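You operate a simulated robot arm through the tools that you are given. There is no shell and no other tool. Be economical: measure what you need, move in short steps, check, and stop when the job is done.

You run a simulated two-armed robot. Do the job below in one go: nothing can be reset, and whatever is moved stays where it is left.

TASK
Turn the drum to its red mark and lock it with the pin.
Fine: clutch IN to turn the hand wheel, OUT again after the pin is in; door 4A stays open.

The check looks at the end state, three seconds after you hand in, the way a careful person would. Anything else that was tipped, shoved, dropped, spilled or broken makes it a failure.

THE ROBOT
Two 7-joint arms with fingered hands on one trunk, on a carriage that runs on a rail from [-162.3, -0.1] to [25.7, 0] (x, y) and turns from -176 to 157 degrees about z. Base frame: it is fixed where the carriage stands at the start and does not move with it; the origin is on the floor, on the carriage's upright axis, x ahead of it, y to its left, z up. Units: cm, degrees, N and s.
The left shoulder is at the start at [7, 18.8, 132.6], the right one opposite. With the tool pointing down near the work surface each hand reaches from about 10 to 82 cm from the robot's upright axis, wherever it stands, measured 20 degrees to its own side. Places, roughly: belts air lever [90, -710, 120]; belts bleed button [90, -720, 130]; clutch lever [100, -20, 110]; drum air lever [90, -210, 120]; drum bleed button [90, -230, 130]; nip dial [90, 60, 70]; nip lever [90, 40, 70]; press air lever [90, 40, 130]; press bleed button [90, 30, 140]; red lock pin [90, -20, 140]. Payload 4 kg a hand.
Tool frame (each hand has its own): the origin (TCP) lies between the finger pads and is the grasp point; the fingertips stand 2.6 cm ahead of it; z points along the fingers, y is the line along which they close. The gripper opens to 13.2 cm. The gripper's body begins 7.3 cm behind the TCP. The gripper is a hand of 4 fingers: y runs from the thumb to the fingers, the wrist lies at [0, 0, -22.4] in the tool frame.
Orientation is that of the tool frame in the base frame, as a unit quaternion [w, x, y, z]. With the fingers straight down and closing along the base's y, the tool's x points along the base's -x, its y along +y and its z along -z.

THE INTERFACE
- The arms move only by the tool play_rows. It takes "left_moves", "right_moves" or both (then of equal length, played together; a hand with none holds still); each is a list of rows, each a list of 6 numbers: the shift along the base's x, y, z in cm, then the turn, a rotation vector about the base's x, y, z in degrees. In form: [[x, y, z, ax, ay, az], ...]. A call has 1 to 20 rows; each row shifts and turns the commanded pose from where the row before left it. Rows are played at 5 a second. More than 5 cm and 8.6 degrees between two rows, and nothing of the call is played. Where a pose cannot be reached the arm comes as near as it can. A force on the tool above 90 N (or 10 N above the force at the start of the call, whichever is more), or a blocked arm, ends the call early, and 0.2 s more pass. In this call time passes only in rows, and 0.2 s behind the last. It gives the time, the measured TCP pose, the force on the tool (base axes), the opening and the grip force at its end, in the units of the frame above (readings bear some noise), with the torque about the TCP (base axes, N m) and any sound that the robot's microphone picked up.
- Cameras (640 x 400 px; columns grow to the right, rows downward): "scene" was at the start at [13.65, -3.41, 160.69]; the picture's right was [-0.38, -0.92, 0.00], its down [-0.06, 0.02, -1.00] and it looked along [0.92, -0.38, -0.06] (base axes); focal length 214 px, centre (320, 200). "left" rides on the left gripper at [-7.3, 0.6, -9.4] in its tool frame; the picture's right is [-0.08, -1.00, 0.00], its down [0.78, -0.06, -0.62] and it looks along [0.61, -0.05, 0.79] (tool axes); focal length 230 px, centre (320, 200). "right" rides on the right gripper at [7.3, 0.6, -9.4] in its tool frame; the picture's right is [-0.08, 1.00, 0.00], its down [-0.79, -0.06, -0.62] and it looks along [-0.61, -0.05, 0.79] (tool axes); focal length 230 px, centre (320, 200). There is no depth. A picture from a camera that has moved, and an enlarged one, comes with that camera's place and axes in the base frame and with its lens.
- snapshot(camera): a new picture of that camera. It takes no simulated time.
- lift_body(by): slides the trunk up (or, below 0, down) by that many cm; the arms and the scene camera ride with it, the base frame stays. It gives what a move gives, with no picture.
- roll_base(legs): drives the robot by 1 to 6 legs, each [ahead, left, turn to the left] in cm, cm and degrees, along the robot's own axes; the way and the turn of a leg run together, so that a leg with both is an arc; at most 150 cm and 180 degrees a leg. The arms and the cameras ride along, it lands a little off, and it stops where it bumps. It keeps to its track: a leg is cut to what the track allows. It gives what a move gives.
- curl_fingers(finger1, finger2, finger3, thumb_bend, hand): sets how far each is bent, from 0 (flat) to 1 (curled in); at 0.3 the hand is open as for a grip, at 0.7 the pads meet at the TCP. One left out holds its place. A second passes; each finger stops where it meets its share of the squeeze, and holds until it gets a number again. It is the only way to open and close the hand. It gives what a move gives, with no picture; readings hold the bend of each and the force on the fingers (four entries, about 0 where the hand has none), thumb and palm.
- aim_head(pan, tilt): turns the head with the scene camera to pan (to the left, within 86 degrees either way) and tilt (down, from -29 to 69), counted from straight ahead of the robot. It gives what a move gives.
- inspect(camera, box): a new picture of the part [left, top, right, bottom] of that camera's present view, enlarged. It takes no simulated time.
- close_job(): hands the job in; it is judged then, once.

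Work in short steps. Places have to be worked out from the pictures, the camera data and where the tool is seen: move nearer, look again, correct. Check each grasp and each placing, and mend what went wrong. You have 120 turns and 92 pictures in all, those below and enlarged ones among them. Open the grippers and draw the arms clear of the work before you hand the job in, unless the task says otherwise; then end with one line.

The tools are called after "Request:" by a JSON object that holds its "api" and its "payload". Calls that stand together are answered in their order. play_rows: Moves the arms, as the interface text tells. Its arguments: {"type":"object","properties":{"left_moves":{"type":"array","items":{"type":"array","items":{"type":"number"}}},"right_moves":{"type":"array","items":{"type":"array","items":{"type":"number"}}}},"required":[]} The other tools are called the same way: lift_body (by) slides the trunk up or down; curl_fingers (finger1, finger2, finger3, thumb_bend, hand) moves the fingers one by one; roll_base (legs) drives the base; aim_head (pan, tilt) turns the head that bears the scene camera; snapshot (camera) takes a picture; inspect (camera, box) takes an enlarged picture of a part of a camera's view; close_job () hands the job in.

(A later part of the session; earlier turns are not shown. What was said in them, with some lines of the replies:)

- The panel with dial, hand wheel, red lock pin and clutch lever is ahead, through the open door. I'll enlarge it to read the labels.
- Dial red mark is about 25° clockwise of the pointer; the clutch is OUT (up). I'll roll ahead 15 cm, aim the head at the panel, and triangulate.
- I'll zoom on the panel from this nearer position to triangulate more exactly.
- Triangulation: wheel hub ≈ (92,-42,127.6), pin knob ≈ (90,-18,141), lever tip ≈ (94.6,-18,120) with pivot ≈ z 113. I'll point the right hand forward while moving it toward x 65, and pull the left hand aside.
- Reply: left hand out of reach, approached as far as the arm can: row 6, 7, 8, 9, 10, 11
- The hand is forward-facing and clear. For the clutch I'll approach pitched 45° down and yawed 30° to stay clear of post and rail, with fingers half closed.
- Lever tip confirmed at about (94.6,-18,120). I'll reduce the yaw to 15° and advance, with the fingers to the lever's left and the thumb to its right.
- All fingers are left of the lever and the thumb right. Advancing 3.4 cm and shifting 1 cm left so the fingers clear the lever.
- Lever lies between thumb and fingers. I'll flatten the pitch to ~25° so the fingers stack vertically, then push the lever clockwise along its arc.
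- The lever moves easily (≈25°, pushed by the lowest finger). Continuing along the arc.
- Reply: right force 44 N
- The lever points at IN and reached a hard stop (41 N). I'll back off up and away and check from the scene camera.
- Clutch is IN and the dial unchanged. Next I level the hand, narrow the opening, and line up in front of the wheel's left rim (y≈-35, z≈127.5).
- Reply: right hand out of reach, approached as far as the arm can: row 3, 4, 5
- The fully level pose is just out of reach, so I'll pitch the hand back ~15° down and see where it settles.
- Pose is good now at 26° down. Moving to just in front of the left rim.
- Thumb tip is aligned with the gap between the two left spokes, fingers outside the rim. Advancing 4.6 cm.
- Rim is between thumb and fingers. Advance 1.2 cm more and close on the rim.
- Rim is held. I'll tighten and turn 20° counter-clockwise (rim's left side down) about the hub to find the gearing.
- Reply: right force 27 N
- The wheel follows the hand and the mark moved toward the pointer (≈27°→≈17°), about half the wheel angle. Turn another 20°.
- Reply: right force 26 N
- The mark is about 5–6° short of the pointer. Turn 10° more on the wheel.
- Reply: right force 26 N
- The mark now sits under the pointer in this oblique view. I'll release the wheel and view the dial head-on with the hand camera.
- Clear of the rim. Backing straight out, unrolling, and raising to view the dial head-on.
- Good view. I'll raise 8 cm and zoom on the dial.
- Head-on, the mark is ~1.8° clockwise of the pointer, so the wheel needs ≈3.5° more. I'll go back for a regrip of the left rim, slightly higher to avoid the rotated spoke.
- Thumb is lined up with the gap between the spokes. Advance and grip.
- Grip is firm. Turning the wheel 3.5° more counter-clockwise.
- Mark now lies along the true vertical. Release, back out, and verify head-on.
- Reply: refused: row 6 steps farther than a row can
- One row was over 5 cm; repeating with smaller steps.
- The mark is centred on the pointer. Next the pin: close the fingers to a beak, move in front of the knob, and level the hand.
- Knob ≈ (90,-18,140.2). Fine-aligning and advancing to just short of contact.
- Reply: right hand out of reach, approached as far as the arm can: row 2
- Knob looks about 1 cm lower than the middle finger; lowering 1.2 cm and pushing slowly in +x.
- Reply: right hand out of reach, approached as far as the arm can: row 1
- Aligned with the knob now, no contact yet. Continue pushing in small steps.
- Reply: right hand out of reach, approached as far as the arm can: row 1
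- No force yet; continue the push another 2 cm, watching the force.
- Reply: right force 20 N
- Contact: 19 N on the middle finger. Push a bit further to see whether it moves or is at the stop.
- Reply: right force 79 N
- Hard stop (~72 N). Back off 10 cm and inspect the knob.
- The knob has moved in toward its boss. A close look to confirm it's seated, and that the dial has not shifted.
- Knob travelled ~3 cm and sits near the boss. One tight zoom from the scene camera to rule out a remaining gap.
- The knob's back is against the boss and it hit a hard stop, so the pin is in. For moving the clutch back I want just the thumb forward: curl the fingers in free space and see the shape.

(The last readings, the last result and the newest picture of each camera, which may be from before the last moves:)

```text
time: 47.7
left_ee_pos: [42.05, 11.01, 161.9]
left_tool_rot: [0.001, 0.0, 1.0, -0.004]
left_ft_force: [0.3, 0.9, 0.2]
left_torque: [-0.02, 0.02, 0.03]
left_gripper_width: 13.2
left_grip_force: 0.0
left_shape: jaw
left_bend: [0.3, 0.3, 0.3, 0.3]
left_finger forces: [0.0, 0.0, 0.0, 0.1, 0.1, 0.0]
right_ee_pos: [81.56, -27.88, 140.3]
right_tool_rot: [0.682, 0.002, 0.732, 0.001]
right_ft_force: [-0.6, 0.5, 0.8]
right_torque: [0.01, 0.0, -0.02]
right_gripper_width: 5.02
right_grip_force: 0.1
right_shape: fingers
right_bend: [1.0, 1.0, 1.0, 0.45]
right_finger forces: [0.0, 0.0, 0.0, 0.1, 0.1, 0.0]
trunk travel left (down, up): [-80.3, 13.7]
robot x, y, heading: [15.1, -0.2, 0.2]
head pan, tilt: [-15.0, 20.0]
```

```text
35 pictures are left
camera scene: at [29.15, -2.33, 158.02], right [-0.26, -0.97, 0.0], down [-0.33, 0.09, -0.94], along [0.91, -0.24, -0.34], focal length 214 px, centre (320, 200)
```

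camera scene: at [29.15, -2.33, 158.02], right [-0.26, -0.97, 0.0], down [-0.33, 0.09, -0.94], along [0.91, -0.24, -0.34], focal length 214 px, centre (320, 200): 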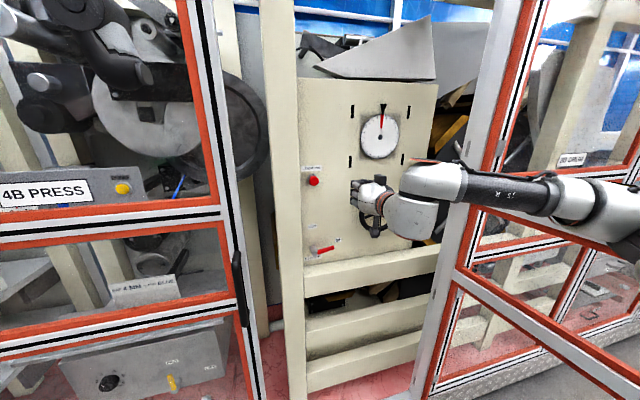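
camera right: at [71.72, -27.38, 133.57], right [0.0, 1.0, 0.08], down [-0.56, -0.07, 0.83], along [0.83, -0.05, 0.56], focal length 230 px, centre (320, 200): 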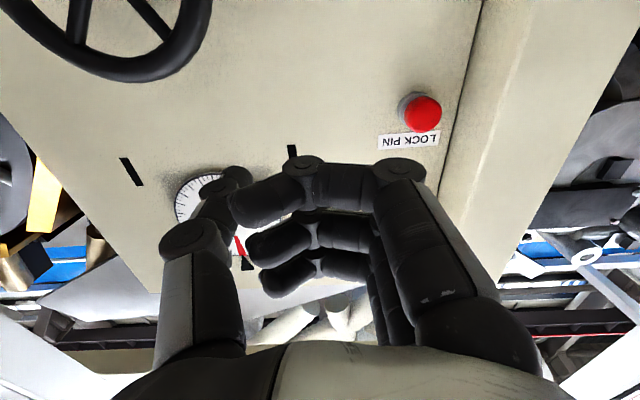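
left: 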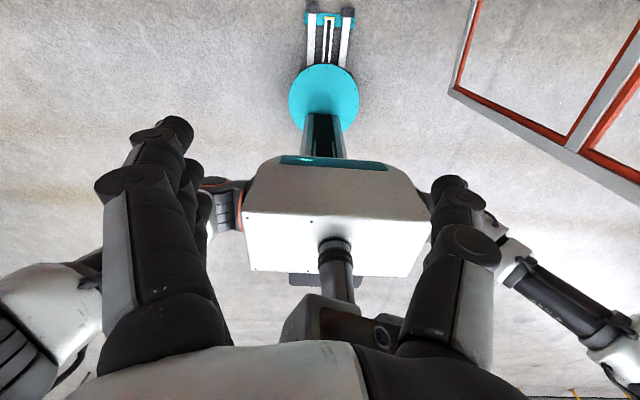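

The curled fingers still protrude, so instead I'll pinch the lever: open hand half, pitch 25° down, roll so fingers are above and thumb below the lever.

Request:
{"api": "curl_fingers", "payload": {"hand": "right", "finger1": 0.53, "finger2": 0.53, "finger3": 0.53, "thumb_bend": 0.53}}

Request:
{"api": "play_rows", "payload": {"right_moves": [[-1.5, 0, -1, 0, 7, 0], [-1.5, 0, -1, 0, 7, 0], [-1.5, 0, -1, 0, 7, 0], [0, 0.3, -1.7, 7.2, 0, 0], [0, 0.3, -1.7, 7.2, 0, 0], [0, 0.3, -1.7, 7.2, 0, 0], [0, 0.3, -1.7, 7.2, 0, 0], [0, 0.3, -1.7, 7.2, 0, 0], [0, 0.3, -1.7, 7.2, 0, 0], [0, 0.3, -1.7, 7.2, 0, 0], [0, 0.3, -1.7, 7.2, 0, 0], [0, 0.3, -1.7, 7.2, 0, 0]]}}

Request:
{"api": "snapshot", "payload": {"camera": "right"}}

Request:
{"api": "snapshot", "payload": {"camera": "scene"}}

```text
time: 48.7
left_ee_pos: [42.0, 11.0, 161.8]
left_tool_rot: [0.001, 0.0, 1.0, -0.003]
left_ft_force: [-0.4, 0.6, -0.1]
left_torque: [0.0, -0.01, 0.01]
left_gripper_width: 13.18
left_grip_force: 0.0
left_shape: jaw
left_bend: [0.3, 0.3, 0.3, 0.3]
left_finger forces: [0.1, 0.1, 0.0, 0.0, 0.1, 0.0]
right_ee_pos: [81.71, -27.88, 140.2]
right_tool_rot: [0.681, 0.002, 0.732, 0.001]
right_ft_force: [-0.3, 0.3, 0.2]
right_torque: [0.01, 0.0, -0.01]
right_gripper_width: 6.09
right_grip_force: 0.0
right_shape: fingers
right_bend: [0.53, 0.53, 0.53, 0.53]
right_finger forces: [0.0, 0.0, 0.0, 0.0, 0.0, 0.0]
trunk travel left (down, up): [-80.3, 13.7]
robot x, y, heading: [14.89, 0.08, 0.0]
head pan, tilt: [-15.0, 20.0]
```

```text
time: 51.3
left_ee_pos: [42.2, 10.92, 161.8]
left_tool_rot: [0.001, 0.0, 1.0, -0.003]
left_ft_force: [0.5, -0.1, -0.9]
left_torque: [0.0, 0.03, -0.01]
left_gripper_width: 13.19
left_grip_force: 0.1
left_shape: jaw
left_bend: [0.3, 0.3, 0.3, 0.3]
left_finger forces: [0.1, 0.0, 0.0, 0.1, 0.0, 0.1]
right_ee_pos: [79.11, -36.87, 127.56]
right_tool_rot: [0.45, 0.287, 0.712, 0.456]
right_ft_force: [-0.2, -0.5, 0.7]
right_torque: [-0.02, -0.02, -0.01]
right_gripper_width: 6.1
right_grip_force: 0.1
right_shape: fingers
right_bend: [0.53, 0.53, 0.53, 0.53]
right_finger forces: [0.0, 0.0, 0.0, 0.1, 0.0, 0.0]
right hand out of reach, approached as far as the arm can: row 7, 8, 9, 10, 11, 12
trunk travel left (down, up): [-80.3, 13.7]
robot x, y, heading: [14.78, 0.1, -0.3]
head pan, tilt: [-15.0, 20.0]
```

```text
34 pictures are left
camera right: at [67.42, -34.34, 127.07], right [0.03, 0.35, 0.93], down [-0.22, -0.91, 0.35], along [0.98, -0.22, 0.05], focal length 230 px, centre (320, 200)
```

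right: 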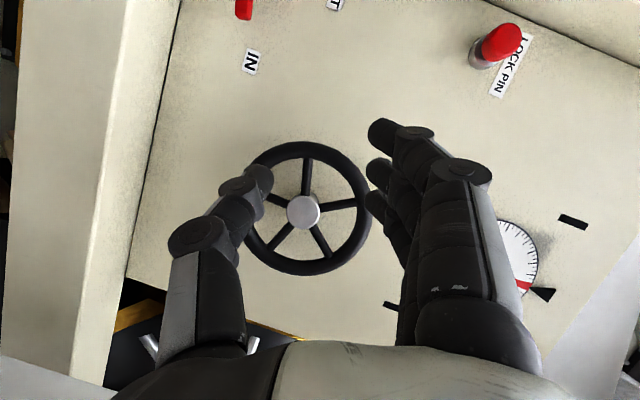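

```text
33 pictures are left
camera scene: at [29.2, -2.39, 158.02], right [-0.26, -0.97, 0.0], down [-0.33, 0.09, -0.94], along [0.91, -0.24, -0.34], focal length 214 px, centre (320, 200)
```

scene: 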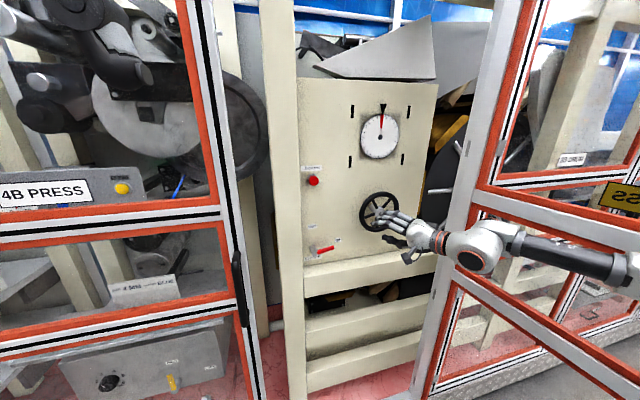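

Roll achieved, though the arm settled to the right. Moving diagonally toward the lever's front (x≈87, y≈-23, z≈115).

Request:
{"api": "play_rows", "payload": {"right_moves": [[0.5, 2.2, -1.9, 0, 0, 0], [1, 2.2, -1.9, 0, 0, 0], [1.2, 2, -1.9, 0, 0, 0], [1.2, 2, -1.8, 0, 0, 0], [1.2, 2, -1.8, 0, 0, 0], [1.2, 2, -1.8, 0, 0, 0], [1.2, 1.5, -1.4, 0, 0, 0]]}}

Request:
{"api": "snapshot", "payload": {"camera": "right"}}

Request:
{"api": "inspect", "payload": {"camera": "scene", "box": [280, 130, 460, 300]}}

```text
time: 52.9
left_ee_pos: [42.19, 11.19, 161.76]
left_tool_rot: [0.001, 0.0, 1.0, -0.003]
left_ft_force: [-0.2, 0.7, -0.4]
left_torque: [0.01, 0.0, 0.02]
left_gripper_width: 13.19
left_grip_force: 0.0
left_shape: jaw
left_bend: [0.3, 0.3, 0.3, 0.3]
left_finger forces: [0.1, 0.1, 0.0, 0.1, 0.1, 0.0]
right_ee_pos: [87.29, -26.82, 116.35]
right_tool_rot: [0.452, 0.29, 0.712, 0.453]
right_ft_force: [-0.2, 0.2, 0.4]
right_torque: [-0.02, -0.05, 0.01]
right_gripper_width: 6.09
right_grip_force: 0.2
right_shape: fingers
right_bend: [0.53, 0.53, 0.53, 0.53]
right_finger forces: [0.0, 0.0, 0.0, 0.0, 0.1, 0.0]
right hand out of reach, approached as far as the arm can: row 1, 2, 3
trunk travel left (down, up): [-80.3, 13.7]
robot x, y, heading: [14.6, -0.3, 0.2]
head pan, tilt: [-15.0, 20.0]
```

```text
32 pictures are left
camera right: at [75.74, -24.34, 115.75], right [0.04, 0.36, 0.93], down [-0.23, -0.91, 0.36], along [0.97, -0.22, 0.05], focal length 230 px, centre (320, 200)
```

right: 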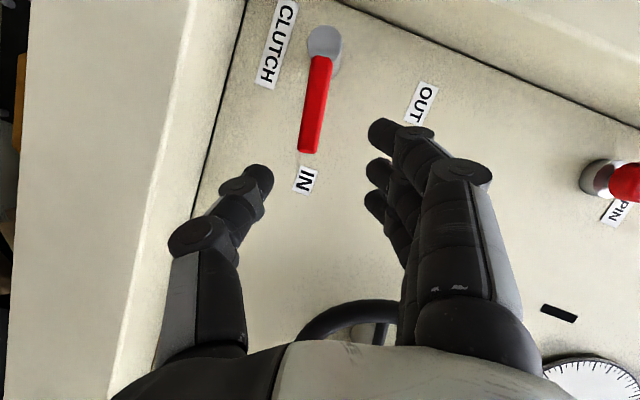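

```text
2.35 times, centred on (370, 215) of scene
camera zoom: at [29.28, -2.18, 158.01], right [-0.26, -0.97, 0.0], down [-0.33, 0.09, -0.94], along [0.91, -0.24, -0.34], focal length 505 px, centre (202, 165)
```

zoom: 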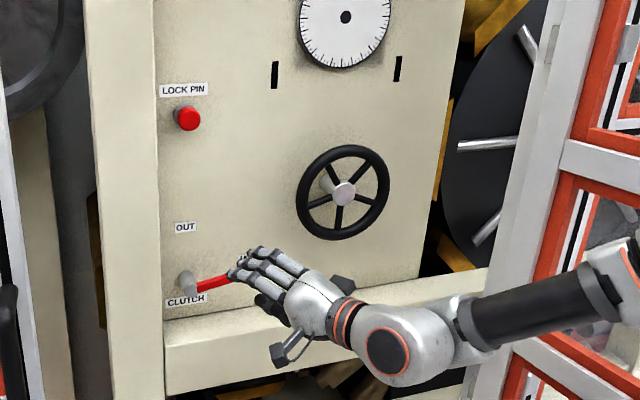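

Lever lies neatly between thumb (below) and fingers (above). Advancing to enclose it.

Request:
{"api": "play_rows", "payload": {"right_moves": [[1, 1.3, -0.6, 0, 0, 0], [1.1, 1.3, -0.6, 0, 0, 0], [1.1, 1.2, -0.5, 0, 0, 0], [1.1, 0, 0, 0, 0, 0], [1.2, 0, 0, 0, 0, 0]]}}

Request:
{"api": "snapshot", "payload": {"camera": "right"}}

Request:
{"api": "inspect", "payload": {"camera": "scene", "box": [280, 190, 380, 290]}}

```text
time: 54.1
left_ee_pos: [42.05, 10.95, 161.9]
left_tool_rot: [0.001, 0.0, 1.0, -0.002]
left_ft_force: [0.4, 0.5, 0.5]
left_torque: [0.04, 0.02, -0.02]
left_gripper_width: 13.21
left_grip_force: 0.0
left_shape: jaw
left_bend: [0.3, 0.3, 0.3, 0.3]
left_finger forces: [0.1, 0.0, 0.0, 0.0, 0.1, 0.0]
right_ee_pos: [92.19, -23.68, 115.09]
right_tool_rot: [0.452, 0.289, 0.712, 0.453]
right_ft_force: [-0.3, 0.8, -0.5]
right_torque: [-0.04, 0.01, 0.01]
right_gripper_width: 6.09
right_grip_force: 0.2
right_shape: fingers
right_bend: [0.53, 0.53, 0.53, 0.53]
right_finger forces: [0.0, 0.1, 0.0, 0.1, 0.1, 0.0]
right hand out of reach, approached as far as the arm can: row 5
trunk travel left (down, up): [-80.3, 13.7]
robot x, y, heading: [14.7, 0.05, -0.2]
head pan, tilt: [-15.0, 20.0]
```

```text
30 pictures are left
camera right: at [80.71, -21.04, 114.68], right [0.04, 0.36, 0.93], down [-0.22, -0.91, 0.36], along [0.97, -0.22, 0.05], focal length 230 px, centre (320, 200)
```

right: 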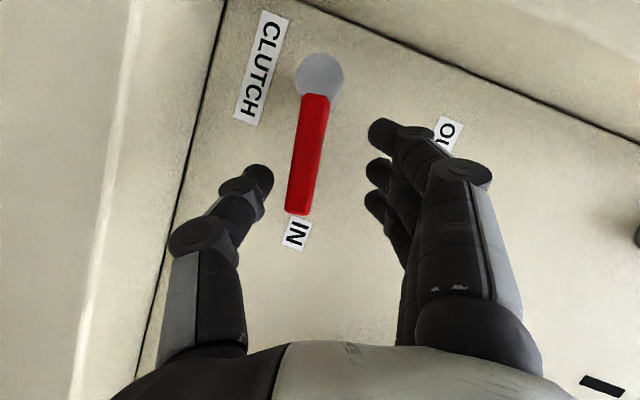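

```text
4.00 times, centred on (330, 240) of scene
camera zoom: at [29.18, -2.31, 158.02], right [-0.26, -0.97, 0.0], down [-0.33, 0.09, -0.94], along [0.91, -0.24, -0.34], focal length 858 px, centre (280, 40)
```

zoom: 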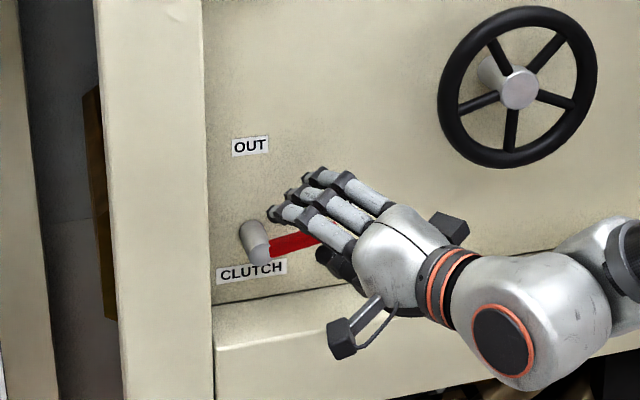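

Reach is limiting the last centimetre; I'll close the hand and see if it grips the lever.

Request:
{"api": "curl_fingers", "payload": {"hand": "right", "finger1": 0.68, "finger2": 0.68, "finger3": 0.68, "thumb_bend": 0.7}}

Request:
{"api": "snapshot", "payload": {"camera": "right"}}

```text
time: 55.1
left_ee_pos: [41.96, 10.99, 161.76]
left_tool_rot: [0.001, 0.0, 1.0, -0.003]
left_ft_force: [-1.0, -0.1, 0.0]
left_torque: [0.06, 0.01, 0.0]
left_gripper_width: 13.18
left_grip_force: 0.0
left_shape: jaw
left_bend: [0.3, 0.3, 0.3, 0.3]
left_finger forces: [0.0, 0.0, 0.0, 0.0, 0.0, 0.1]
right_ee_pos: [92.2, -23.6, 115.37]
right_tool_rot: [0.451, 0.289, 0.712, 0.453]
right_ft_force: [1.4, -1.3, 0.8]
right_torque: [0.05, -0.02, 0.02]
right_gripper_width: 2.35
right_grip_force: 4.3
right_shape: fingers
right_bend: [0.66, 0.67, 0.68, 0.67]
right_finger forces: [2.1, 1.9, 0.4, 0.0, 4.2, 0.0]
trunk travel left (down, up): [-80.3, 13.7]
robot x, y, heading: [14.99, -0.39, 0.1]
head pan, tilt: [-15.0, 20.0]
```

```text
28 pictures are left
camera right: at [80.71, -21.06, 114.69], right [0.04, 0.36, 0.93], down [-0.23, -0.91, 0.36], along [0.97, -0.22, 0.05], focal length 230 px, centre (320, 200)
```

right: 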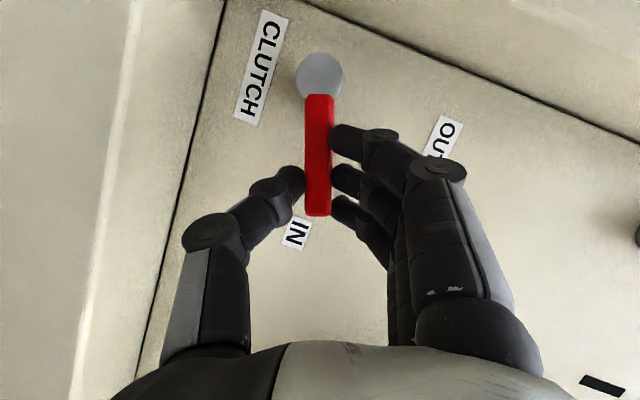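

The lever is pinched. Lifting it counter-clockwise along its arc, unrolling the hand with it.

Request:
{"api": "play_rows", "payload": {"right_moves": [[0, 0.37, 0.74, -6.5, 0, 0], [0, 0.47, 0.67, -6.5, 0, 0], [0, 0.57, 0.6, -6.5, 0, 0], [0, 0.64, 0.52, -6.5, 0, 0], [0, 0.7, 0.43, -6.5, 0, 0]]}}

Request:
{"api": "snapshot", "payload": {"camera": "right"}}

```text
time: 56.3
left_ee_pos: [42.01, 11.0, 161.88]
left_tool_rot: [0.001, 0.0, 1.0, -0.003]
left_ft_force: [0.2, 0.7, -0.4]
left_torque: [-0.01, 0.02, 0.04]
left_gripper_width: 13.2
left_grip_force: 0.2
left_shape: jaw
left_bend: [0.3, 0.3, 0.3, 0.3]
left_finger forces: [0.0, 0.0, 0.0, 0.0, 0.0, 0.0]
right_ee_pos: [92.3, -20.83, 118.34]
right_tool_rot: [0.515, 0.151, 0.81, 0.236]
right_ft_force: [2.4, -3.7, 1.5]
right_torque: [-0.07, -0.05, -0.02]
right_gripper_width: 2.18
right_grip_force: 4.6
right_shape: fingers
right_bend: [0.67, 0.66, 0.67, 0.68]
right_finger forces: [0.4, 1.6, 1.3, 0.0, 5.4, 0.0]
trunk travel left (down, up): [-80.3, 13.7]
robot x, y, heading: [14.93, 0.11, 0.1]
head pan, tilt: [-15.0, 20.0]
```

```text
27 pictures are left
camera right: at [80.68, -19.06, 116.36], right [0.03, 0.8, 0.6], down [-0.23, -0.57, 0.79], along [0.97, -0.16, 0.16], focal length 230 px, centre (320, 200)
```

right: 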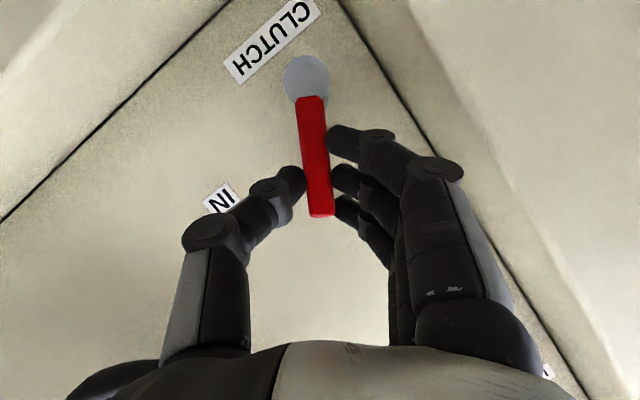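

Lever follows, about two-thirds of the way. Continue to vertical.

Request:
{"api": "play_rows", "payload": {"right_moves": [[0, 0.76, 0.32, -5, 0, 0], [0, 0.79, 0.21, -5, 0, 0], [0, 0.83, 0.1, -5, 0, 0], [0, 0.6, 0, -3, 0, 0], [0, 0.5, 0, -2, 0, 0]]}}

Request:
{"api": "snapshot", "payload": {"camera": "right"}}

Request:
{"api": "inspect", "payload": {"camera": "scene", "box": [280, 160, 380, 280]}}

```text
time: 57.5
left_ee_pos: [41.88, 11.03, 161.89]
left_tool_rot: [0.002, 0.0, 1.0, -0.003]
left_ft_force: [-0.3, -0.1, 0.3]
left_torque: [-0.01, -0.01, 0.04]
left_gripper_width: 13.19
left_grip_force: 0.0
left_shape: jaw
left_bend: [0.3, 0.3, 0.3, 0.3]
left_finger forces: [0.0, 0.1, 0.0, 0.1, 0.0, 0.0]
right_ee_pos: [91.36, -18.31, 119.62]
right_tool_rot: [0.533, 0.057, 0.839, 0.093]
right_ft_force: [-1.0, 0.9, 0.1]
right_torque: [-0.02, 0.0, -0.03]
right_gripper_width: 1.91
right_grip_force: 2.6
right_shape: fingers
right_bend: [0.68, 0.66, 0.66, 0.69]
right_finger forces: [0.0, 1.2, 1.5, 0.0, 2.3, 0.0]
right hand out of reach, approached as far as the arm can: row 4, 5
trunk travel left (down, up): [-80.3, 13.7]
robot x, y, heading: [15.2, -0.32, -0.1]
head pan, tilt: [-15.0, 20.0]
```

```text
26 pictures are left
camera right: at [79.74, -17.26, 117.18], right [0.03, 0.96, 0.29], down [-0.22, -0.27, 0.94], along [0.97, -0.09, 0.21], focal length 230 px, centre (320, 200)
```

right: 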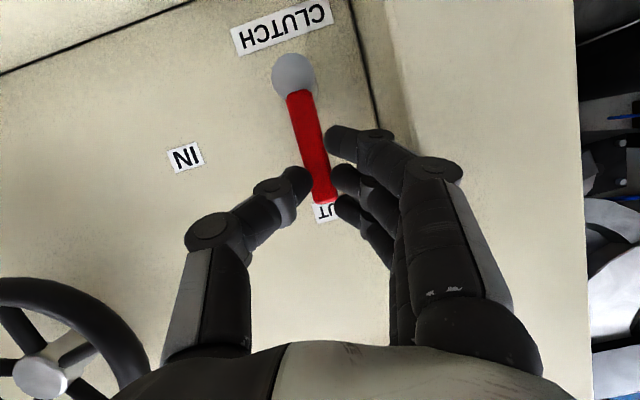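

```text
3.33 times, centred on (330, 220) of scene
camera zoom: at [29.04, -2.3, 158.03], right [-0.26, -0.97, 0.0], down [-0.33, 0.09, -0.94], along [0.91, -0.24, -0.34], focal length 715 px, centre (287, 133)
```

zoom: 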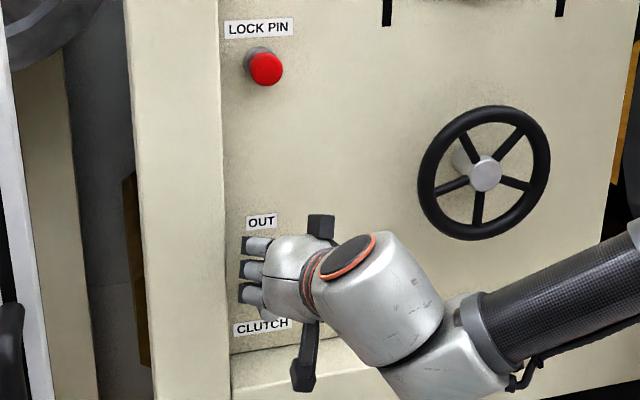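

Lever is within ~1–2° of vertical. Nudge slightly further left to make sure it's at its OUT stop.

Request:
{"api": "play_rows", "payload": {"right_moves": [[0, 0.4, 0, 0, 0, 0], [0, 0.4, 0, 0, 0, 0], [0, 0.4, 0, 0, 0, 0]]}}

Request:
{"api": "snapshot", "payload": {"camera": "right"}}

```text
time: 58.3
left_ee_pos: [41.9, 11.02, 161.8]
left_tool_rot: [0.001, 0.0, 1.0, -0.003]
left_ft_force: [0.7, 0.2, 1.4]
left_torque: [-0.01, -0.02, -0.02]
left_gripper_width: 13.16
left_grip_force: 0.1
left_shape: jaw
left_bend: [0.3, 0.3, 0.3, 0.3]
left_finger forces: [0.0, 0.0, 0.0, 0.0, 0.1, 0.0]
right_ee_pos: [90.8, -17.88, 119.97]
right_tool_rot: [0.533, 0.059, 0.839, 0.092]
right_ft_force: [-0.7, -1.0, -0.5]
right_torque: [-0.06, 0.02, -0.03]
right_gripper_width: 1.69
right_grip_force: 0.3
right_shape: fingers
right_bend: [0.68, 0.68, 0.68, 0.7]
right_finger forces: [0.1, 0.0, 0.0, 0.0, 1.3, 0.0]
right hand out of reach, approached as far as the arm can: row 2
trunk travel left (down, up): [-80.3, 13.7]
robot x, y, heading: [14.96, 0.01, 0.1]
head pan, tilt: [-15.0, 20.0]
```

```text
24 pictures are left
camera right: at [79.4, -16.77, 117.52], right [0.03, 0.96, 0.29], down [-0.23, -0.27, 0.94], along [0.97, -0.1, 0.21], focal length 230 px, centre (320, 200)
```

right: 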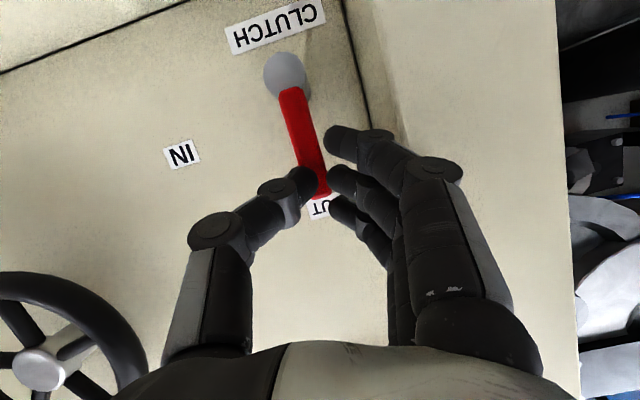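

The thumb is slipping off in front. Open, back out, and check the lever angle.

Request:
{"api": "curl_fingers", "payload": {"hand": "right", "finger1": 0.6, "finger2": 0.6, "finger3": 0.6, "thumb_bend": 0.55}}

Request:
{"api": "play_rows", "payload": {"right_moves": [[-1.5, 0, 0, 0, 0, 0], [-2, 0, 0, 0, 0, 0], [-2, -1, 0, 0, 0, 0], [-2, -3, 1, 0, 0, 0], [-2, -3, 1, 0, 0, 0], [-1, -3, 1, 0, 0, 0]]}}

Request:
{"api": "inspect", "payload": {"camera": "scene", "box": [290, 150, 350, 280]}}

Request:
{"api": "snapshot", "payload": {"camera": "right"}}

```text
time: 59.3
left_ee_pos: [42.07, 10.97, 161.84]
left_tool_rot: [0.001, 0.0, 1.0, -0.003]
left_ft_force: [0.2, -1.5, 0.6]
left_torque: [-0.01, 0.02, -0.01]
left_gripper_width: 13.2
left_grip_force: 0.0
left_shape: jaw
left_bend: [0.3, 0.3, 0.3, 0.3]
left_finger forces: [0.1, 0.1, 0.0, 0.1, 0.0, 0.0]
right_ee_pos: [91.01, -17.83, 119.92]
right_tool_rot: [0.533, 0.06, 0.839, 0.092]
right_ft_force: [0.3, 0.0, -0.8]
right_torque: [0.01, -0.02, 0.04]
right_gripper_width: 4.61
right_grip_force: 0.2
right_shape: fingers
right_bend: [0.6, 0.6, 0.6, 0.55]
right_finger forces: [0.1, 0.0, 0.0, 0.0, 0.0, 0.0]
trunk travel left (down, up): [-80.3, 13.7]
robot x, y, heading: [14.67, 0.15, -0.0]
head pan, tilt: [-15.0, 20.0]
```

```text
time: 60.7
left_ee_pos: [41.9, 10.94, 161.86]
left_tool_rot: [0.001, -0.001, 1.0, -0.002]
left_ft_force: [-0.2, -0.3, -0.7]
left_torque: [-0.02, -0.01, 0.02]
left_gripper_width: 13.19
left_grip_force: 0.1
left_shape: jaw
left_bend: [0.3, 0.3, 0.3, 0.3]
left_finger forces: [0.1, 0.0, 0.1, 0.0, 0.0, 0.0]
right_ee_pos: [80.58, -27.57, 123.02]
right_tool_rot: [0.533, 0.059, 0.839, 0.093]
right_ft_force: [-0.7, 0.4, -0.1]
right_torque: [0.0, 0.0, 0.01]
right_gripper_width: 4.62
right_grip_force: 0.0
right_shape: fingers
right_bend: [0.6, 0.6, 0.6, 0.55]
right_finger forces: [0.1, 0.1, 0.0, 0.0, 0.0, 0.0]
trunk travel left (down, up): [-80.3, 13.7]
robot x, y, heading: [14.98, 0.27, 0.1]
head pan, tilt: [-15.0, 20.0]
```

```text
3.08 times, centred on (320, 215) of scene
camera zoom: at [29.04, -2.43, 158.03], right [-0.26, -0.97, 0.0], down [-0.33, 0.09, -0.94], along [0.91, -0.24, -0.34], focal length 660 px, centre (320, 154)
```

zoom: 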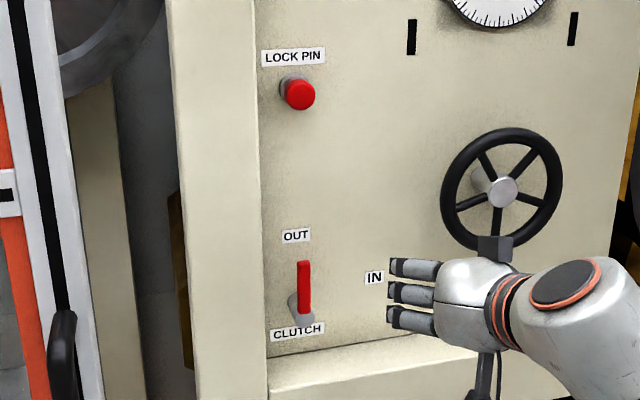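

```text
22 pictures are left
camera right: at [69.02, -26.57, 120.44], right [0.03, 0.96, 0.29], down [-0.23, -0.27, 0.94], along [0.97, -0.1, 0.21], focal length 230 px, centre (320, 200)
```

right: 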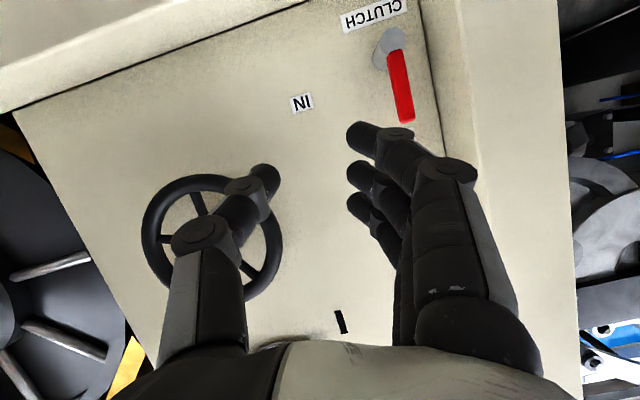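

Lever looks vertical at OUT. Compare with the original view by re-aiming the head the same way.

Request:
{"api": "aim_head", "payload": {"pan": -25, "tilt": 20}}

Request:
{"api": "inspect", "payload": {"camera": "scene", "box": [230, 90, 400, 280]}}

Request:
{"api": "inspect", "payload": {"camera": "scene", "box": [255, 220, 305, 265]}}

```text
time: 61.4
left_ee_pos: [42.03, 10.94, 161.76]
left_tool_rot: [0.002, 0.0, 1.0, -0.003]
left_ft_force: [0.2, -0.5, -0.6]
left_torque: [-0.01, -0.01, 0.03]
left_gripper_width: 13.17
left_grip_force: 0.0
left_shape: jaw
left_bend: [0.3, 0.3, 0.3, 0.3]
left_finger forces: [0.0, 0.0, 0.0, 0.0, 0.0, 0.0]
right_ee_pos: [80.62, -27.62, 122.86]
right_tool_rot: [0.534, 0.059, 0.839, 0.093]
right_ft_force: [-0.3, -0.3, 0.1]
right_torque: [-0.03, 0.0, 0.02]
right_gripper_width: 4.59
right_grip_force: 0.1
right_shape: fingers
right_bend: [0.6, 0.6, 0.6, 0.55]
right_finger forces: [0.0, 0.0, 0.0, 0.1, 0.0, 0.0]
trunk travel left (down, up): [-80.3, 13.7]
robot x, y, heading: [14.45, 0.24, -0.0]
head pan, tilt: [-25.0, 20.0]
```

```text
2.11 times, centred on (315, 185) of scene
camera zoom: at [28.59, -3.85, 158.02], right [-0.42, -0.91, 0.0], down [-0.31, 0.14, -0.94], along [0.85, -0.4, -0.34], focal length 452 px, centre (330, 232)
```

zoom: 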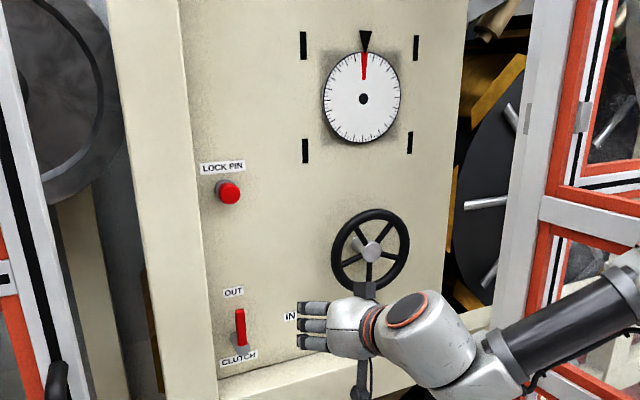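

```text
8.89 times, centred on (280, 242) of scene
camera zoom: at [28.59, -3.85, 158.02], right [-0.42, -0.91, 0.0], down [-0.31, 0.14, -0.94], along [0.85, -0.4, -0.34], focal length 1906 px, centre (676, -178)
```

zoom: 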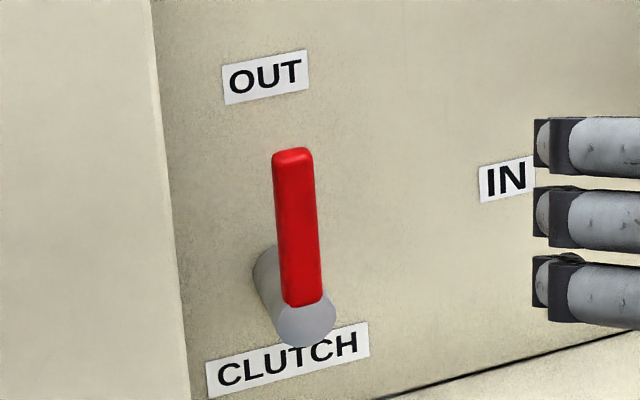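

Lever is parallel to the post edge (OUT as at the start), dial on the red mark, pin in. Now open the hand and withdraw the arm out of the doorway.

Request:
{"api": "play_rows", "payload": {"right_moves": [[-2, 0, 1, 0, 0, 0], [-2, 0, 1, 0, 0, 0], [-2, 0, 2, 0, -6, 0], [-2, 0, 2, 0, -6, 0], [-2, 0, 2, 0, -6, 0], [-2, 0, 2, 0, 0, 0], [-2, 0, 2, 0, 0, 0], [-1, 0, 2, 0, 0, 0]]}}

Request:
{"api": "curl_fingers", "payload": {"hand": "right", "finger1": 0.3, "finger2": 0.3, "finger3": 0.3, "thumb_bend": 0.3}}

Request:
{"api": "roll_base", "payload": {"legs": [[-14, 0, 0]]}}

Request:
{"api": "snapshot", "payload": {"camera": "scene"}}

Request:
{"api": "inspect", "payload": {"camera": "scene", "box": [230, 90, 400, 280]}}

```text
time: 63.2
left_ee_pos: [41.87, 10.81, 161.95]
left_tool_rot: [0.002, -0.001, 1.0, -0.003]
left_ft_force: [-0.3, 0.3, -0.1]
left_torque: [0.01, 0.0, -0.01]
left_gripper_width: 13.19
left_grip_force: 0.0
left_shape: jaw
left_bend: [0.3, 0.3, 0.3, 0.3]
left_finger forces: [0.1, 0.0, 0.0, 0.1, 0.0, 0.0]
right_ee_pos: [68.9, -29.51, 137.14]
right_tool_rot: [0.659, 0.044, 0.744, 0.101]
right_ft_force: [-0.7, -0.3, -0.4]
right_torque: [-0.03, 0.01, 0.02]
right_gripper_width: 4.65
right_grip_force: 0.2
right_shape: fingers
right_bend: [0.6, 0.6, 0.6, 0.55]
right_finger forces: [0.1, 0.0, 0.0, 0.1, 0.0, 0.0]
right hand out of reach, approached as far as the arm can: row 6, 7, 8
trunk travel left (down, up): [-80.3, 13.7]
robot x, y, heading: [14.94, 0.07, 0.3]
head pan, tilt: [-25.0, 20.0]
```

```text
time: 64.2
left_ee_pos: [42.06, 10.83, 161.91]
left_tool_rot: [0.001, 0.0, 1.0, -0.003]
left_ft_force: [0.7, 0.1, 0.0]
left_torque: [0.0, 0.01, 0.02]
left_gripper_width: 13.17
left_grip_force: 0.1
left_shape: jaw
left_bend: [0.3, 0.3, 0.3, 0.3]
left_finger forces: [0.0, 0.0, 0.1, 0.0, 0.0, 0.1]
right_ee_pos: [69.09, -29.47, 137.0]
right_tool_rot: [0.658, 0.044, 0.745, 0.1]
right_ft_force: [0.3, -0.7, -0.8]
right_torque: [0.02, 0.01, 0.04]
right_gripper_width: 13.55
right_grip_force: 0.0
right_shape: fingers
right_bend: [0.3, 0.3, 0.3, 0.3]
right_finger forces: [0.1, 0.0, 0.0, 0.0, 0.0, 0.1]
trunk travel left (down, up): [-80.3, 13.7]
robot x, y, heading: [14.83, 0.02, 0.1]
head pan, tilt: [-25.0, 20.0]
```

```text
time: 65.5
left_ee_pos: [28.6, 11.03, 161.66]
left_tool_rot: [0.001, -0.001, 1.0, -0.003]
left_ft_force: [0.0, 0.2, 0.3]
left_torque: [0.02, 0.01, 0.0]
left_gripper_width: 13.2
left_grip_force: 0.0
left_shape: jaw
left_bend: [0.3, 0.3, 0.3, 0.3]
left_finger forces: [0.1, 0.1, 0.0, 0.0, 0.0, 0.0]
right_ee_pos: [55.54, -29.28, 136.97]
right_tool_rot: [0.657, 0.044, 0.746, 0.102]
right_ft_force: [-0.4, 0.0, 0.2]
right_torque: [0.01, 0.0, 0.03]
right_gripper_width: 13.56
right_grip_force: 0.0
right_shape: fingers
right_bend: [0.3, 0.3, 0.3, 0.3]
right_finger forces: [0.0, 0.0, 0.0, 0.0, 0.1, 0.0]
trunk travel left (down, up): [-80.3, 13.7]
robot x, y, heading: [1.19, 0.14, -0.0]
head pan, tilt: [-25.0, 20.0]
```

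```text
19 pictures are left
camera scene: at [15.12, -3.87, 157.98], right [-0.42, -0.91, 0.0], down [-0.31, 0.14, -0.94], along [0.85, -0.4, -0.34], focal length 214 px, centre (320, 200)
```

scene: 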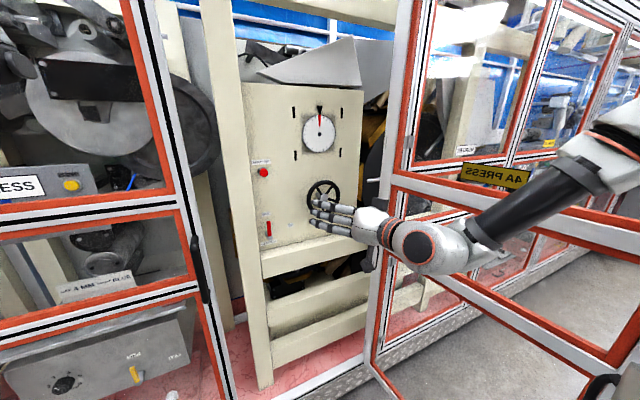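

```text
2.11 times, centred on (315, 185) of scene
camera zoom: at [15.12, -3.87, 157.98], right [-0.42, -0.91, 0.0], down [-0.31, 0.14, -0.94], along [0.85, -0.4, -0.34], focal length 452 px, centre (330, 232)
```

zoom: 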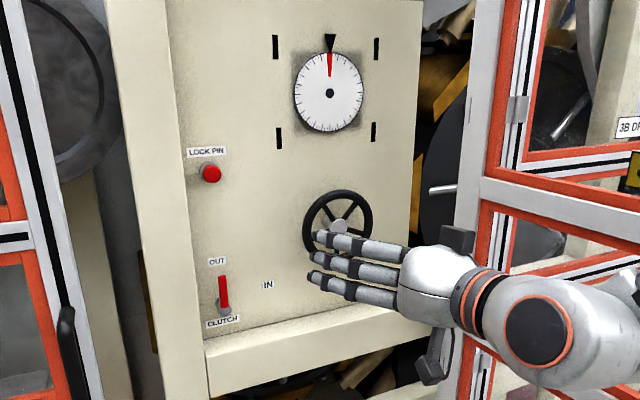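

The red mark is at the pointer, the pin is in, the clutch is OUT, the door is still open, and both hands are open and clear. Handing in.

Request:
{"api": "close_job", "payload": {}}

```text
The job is handed in.
```

The drum is turned to its red mark and the lock pin is pushed in to its stop. The clutch is back OUT, door 4A is still open, both hands are open and clear, and the job is handed in.
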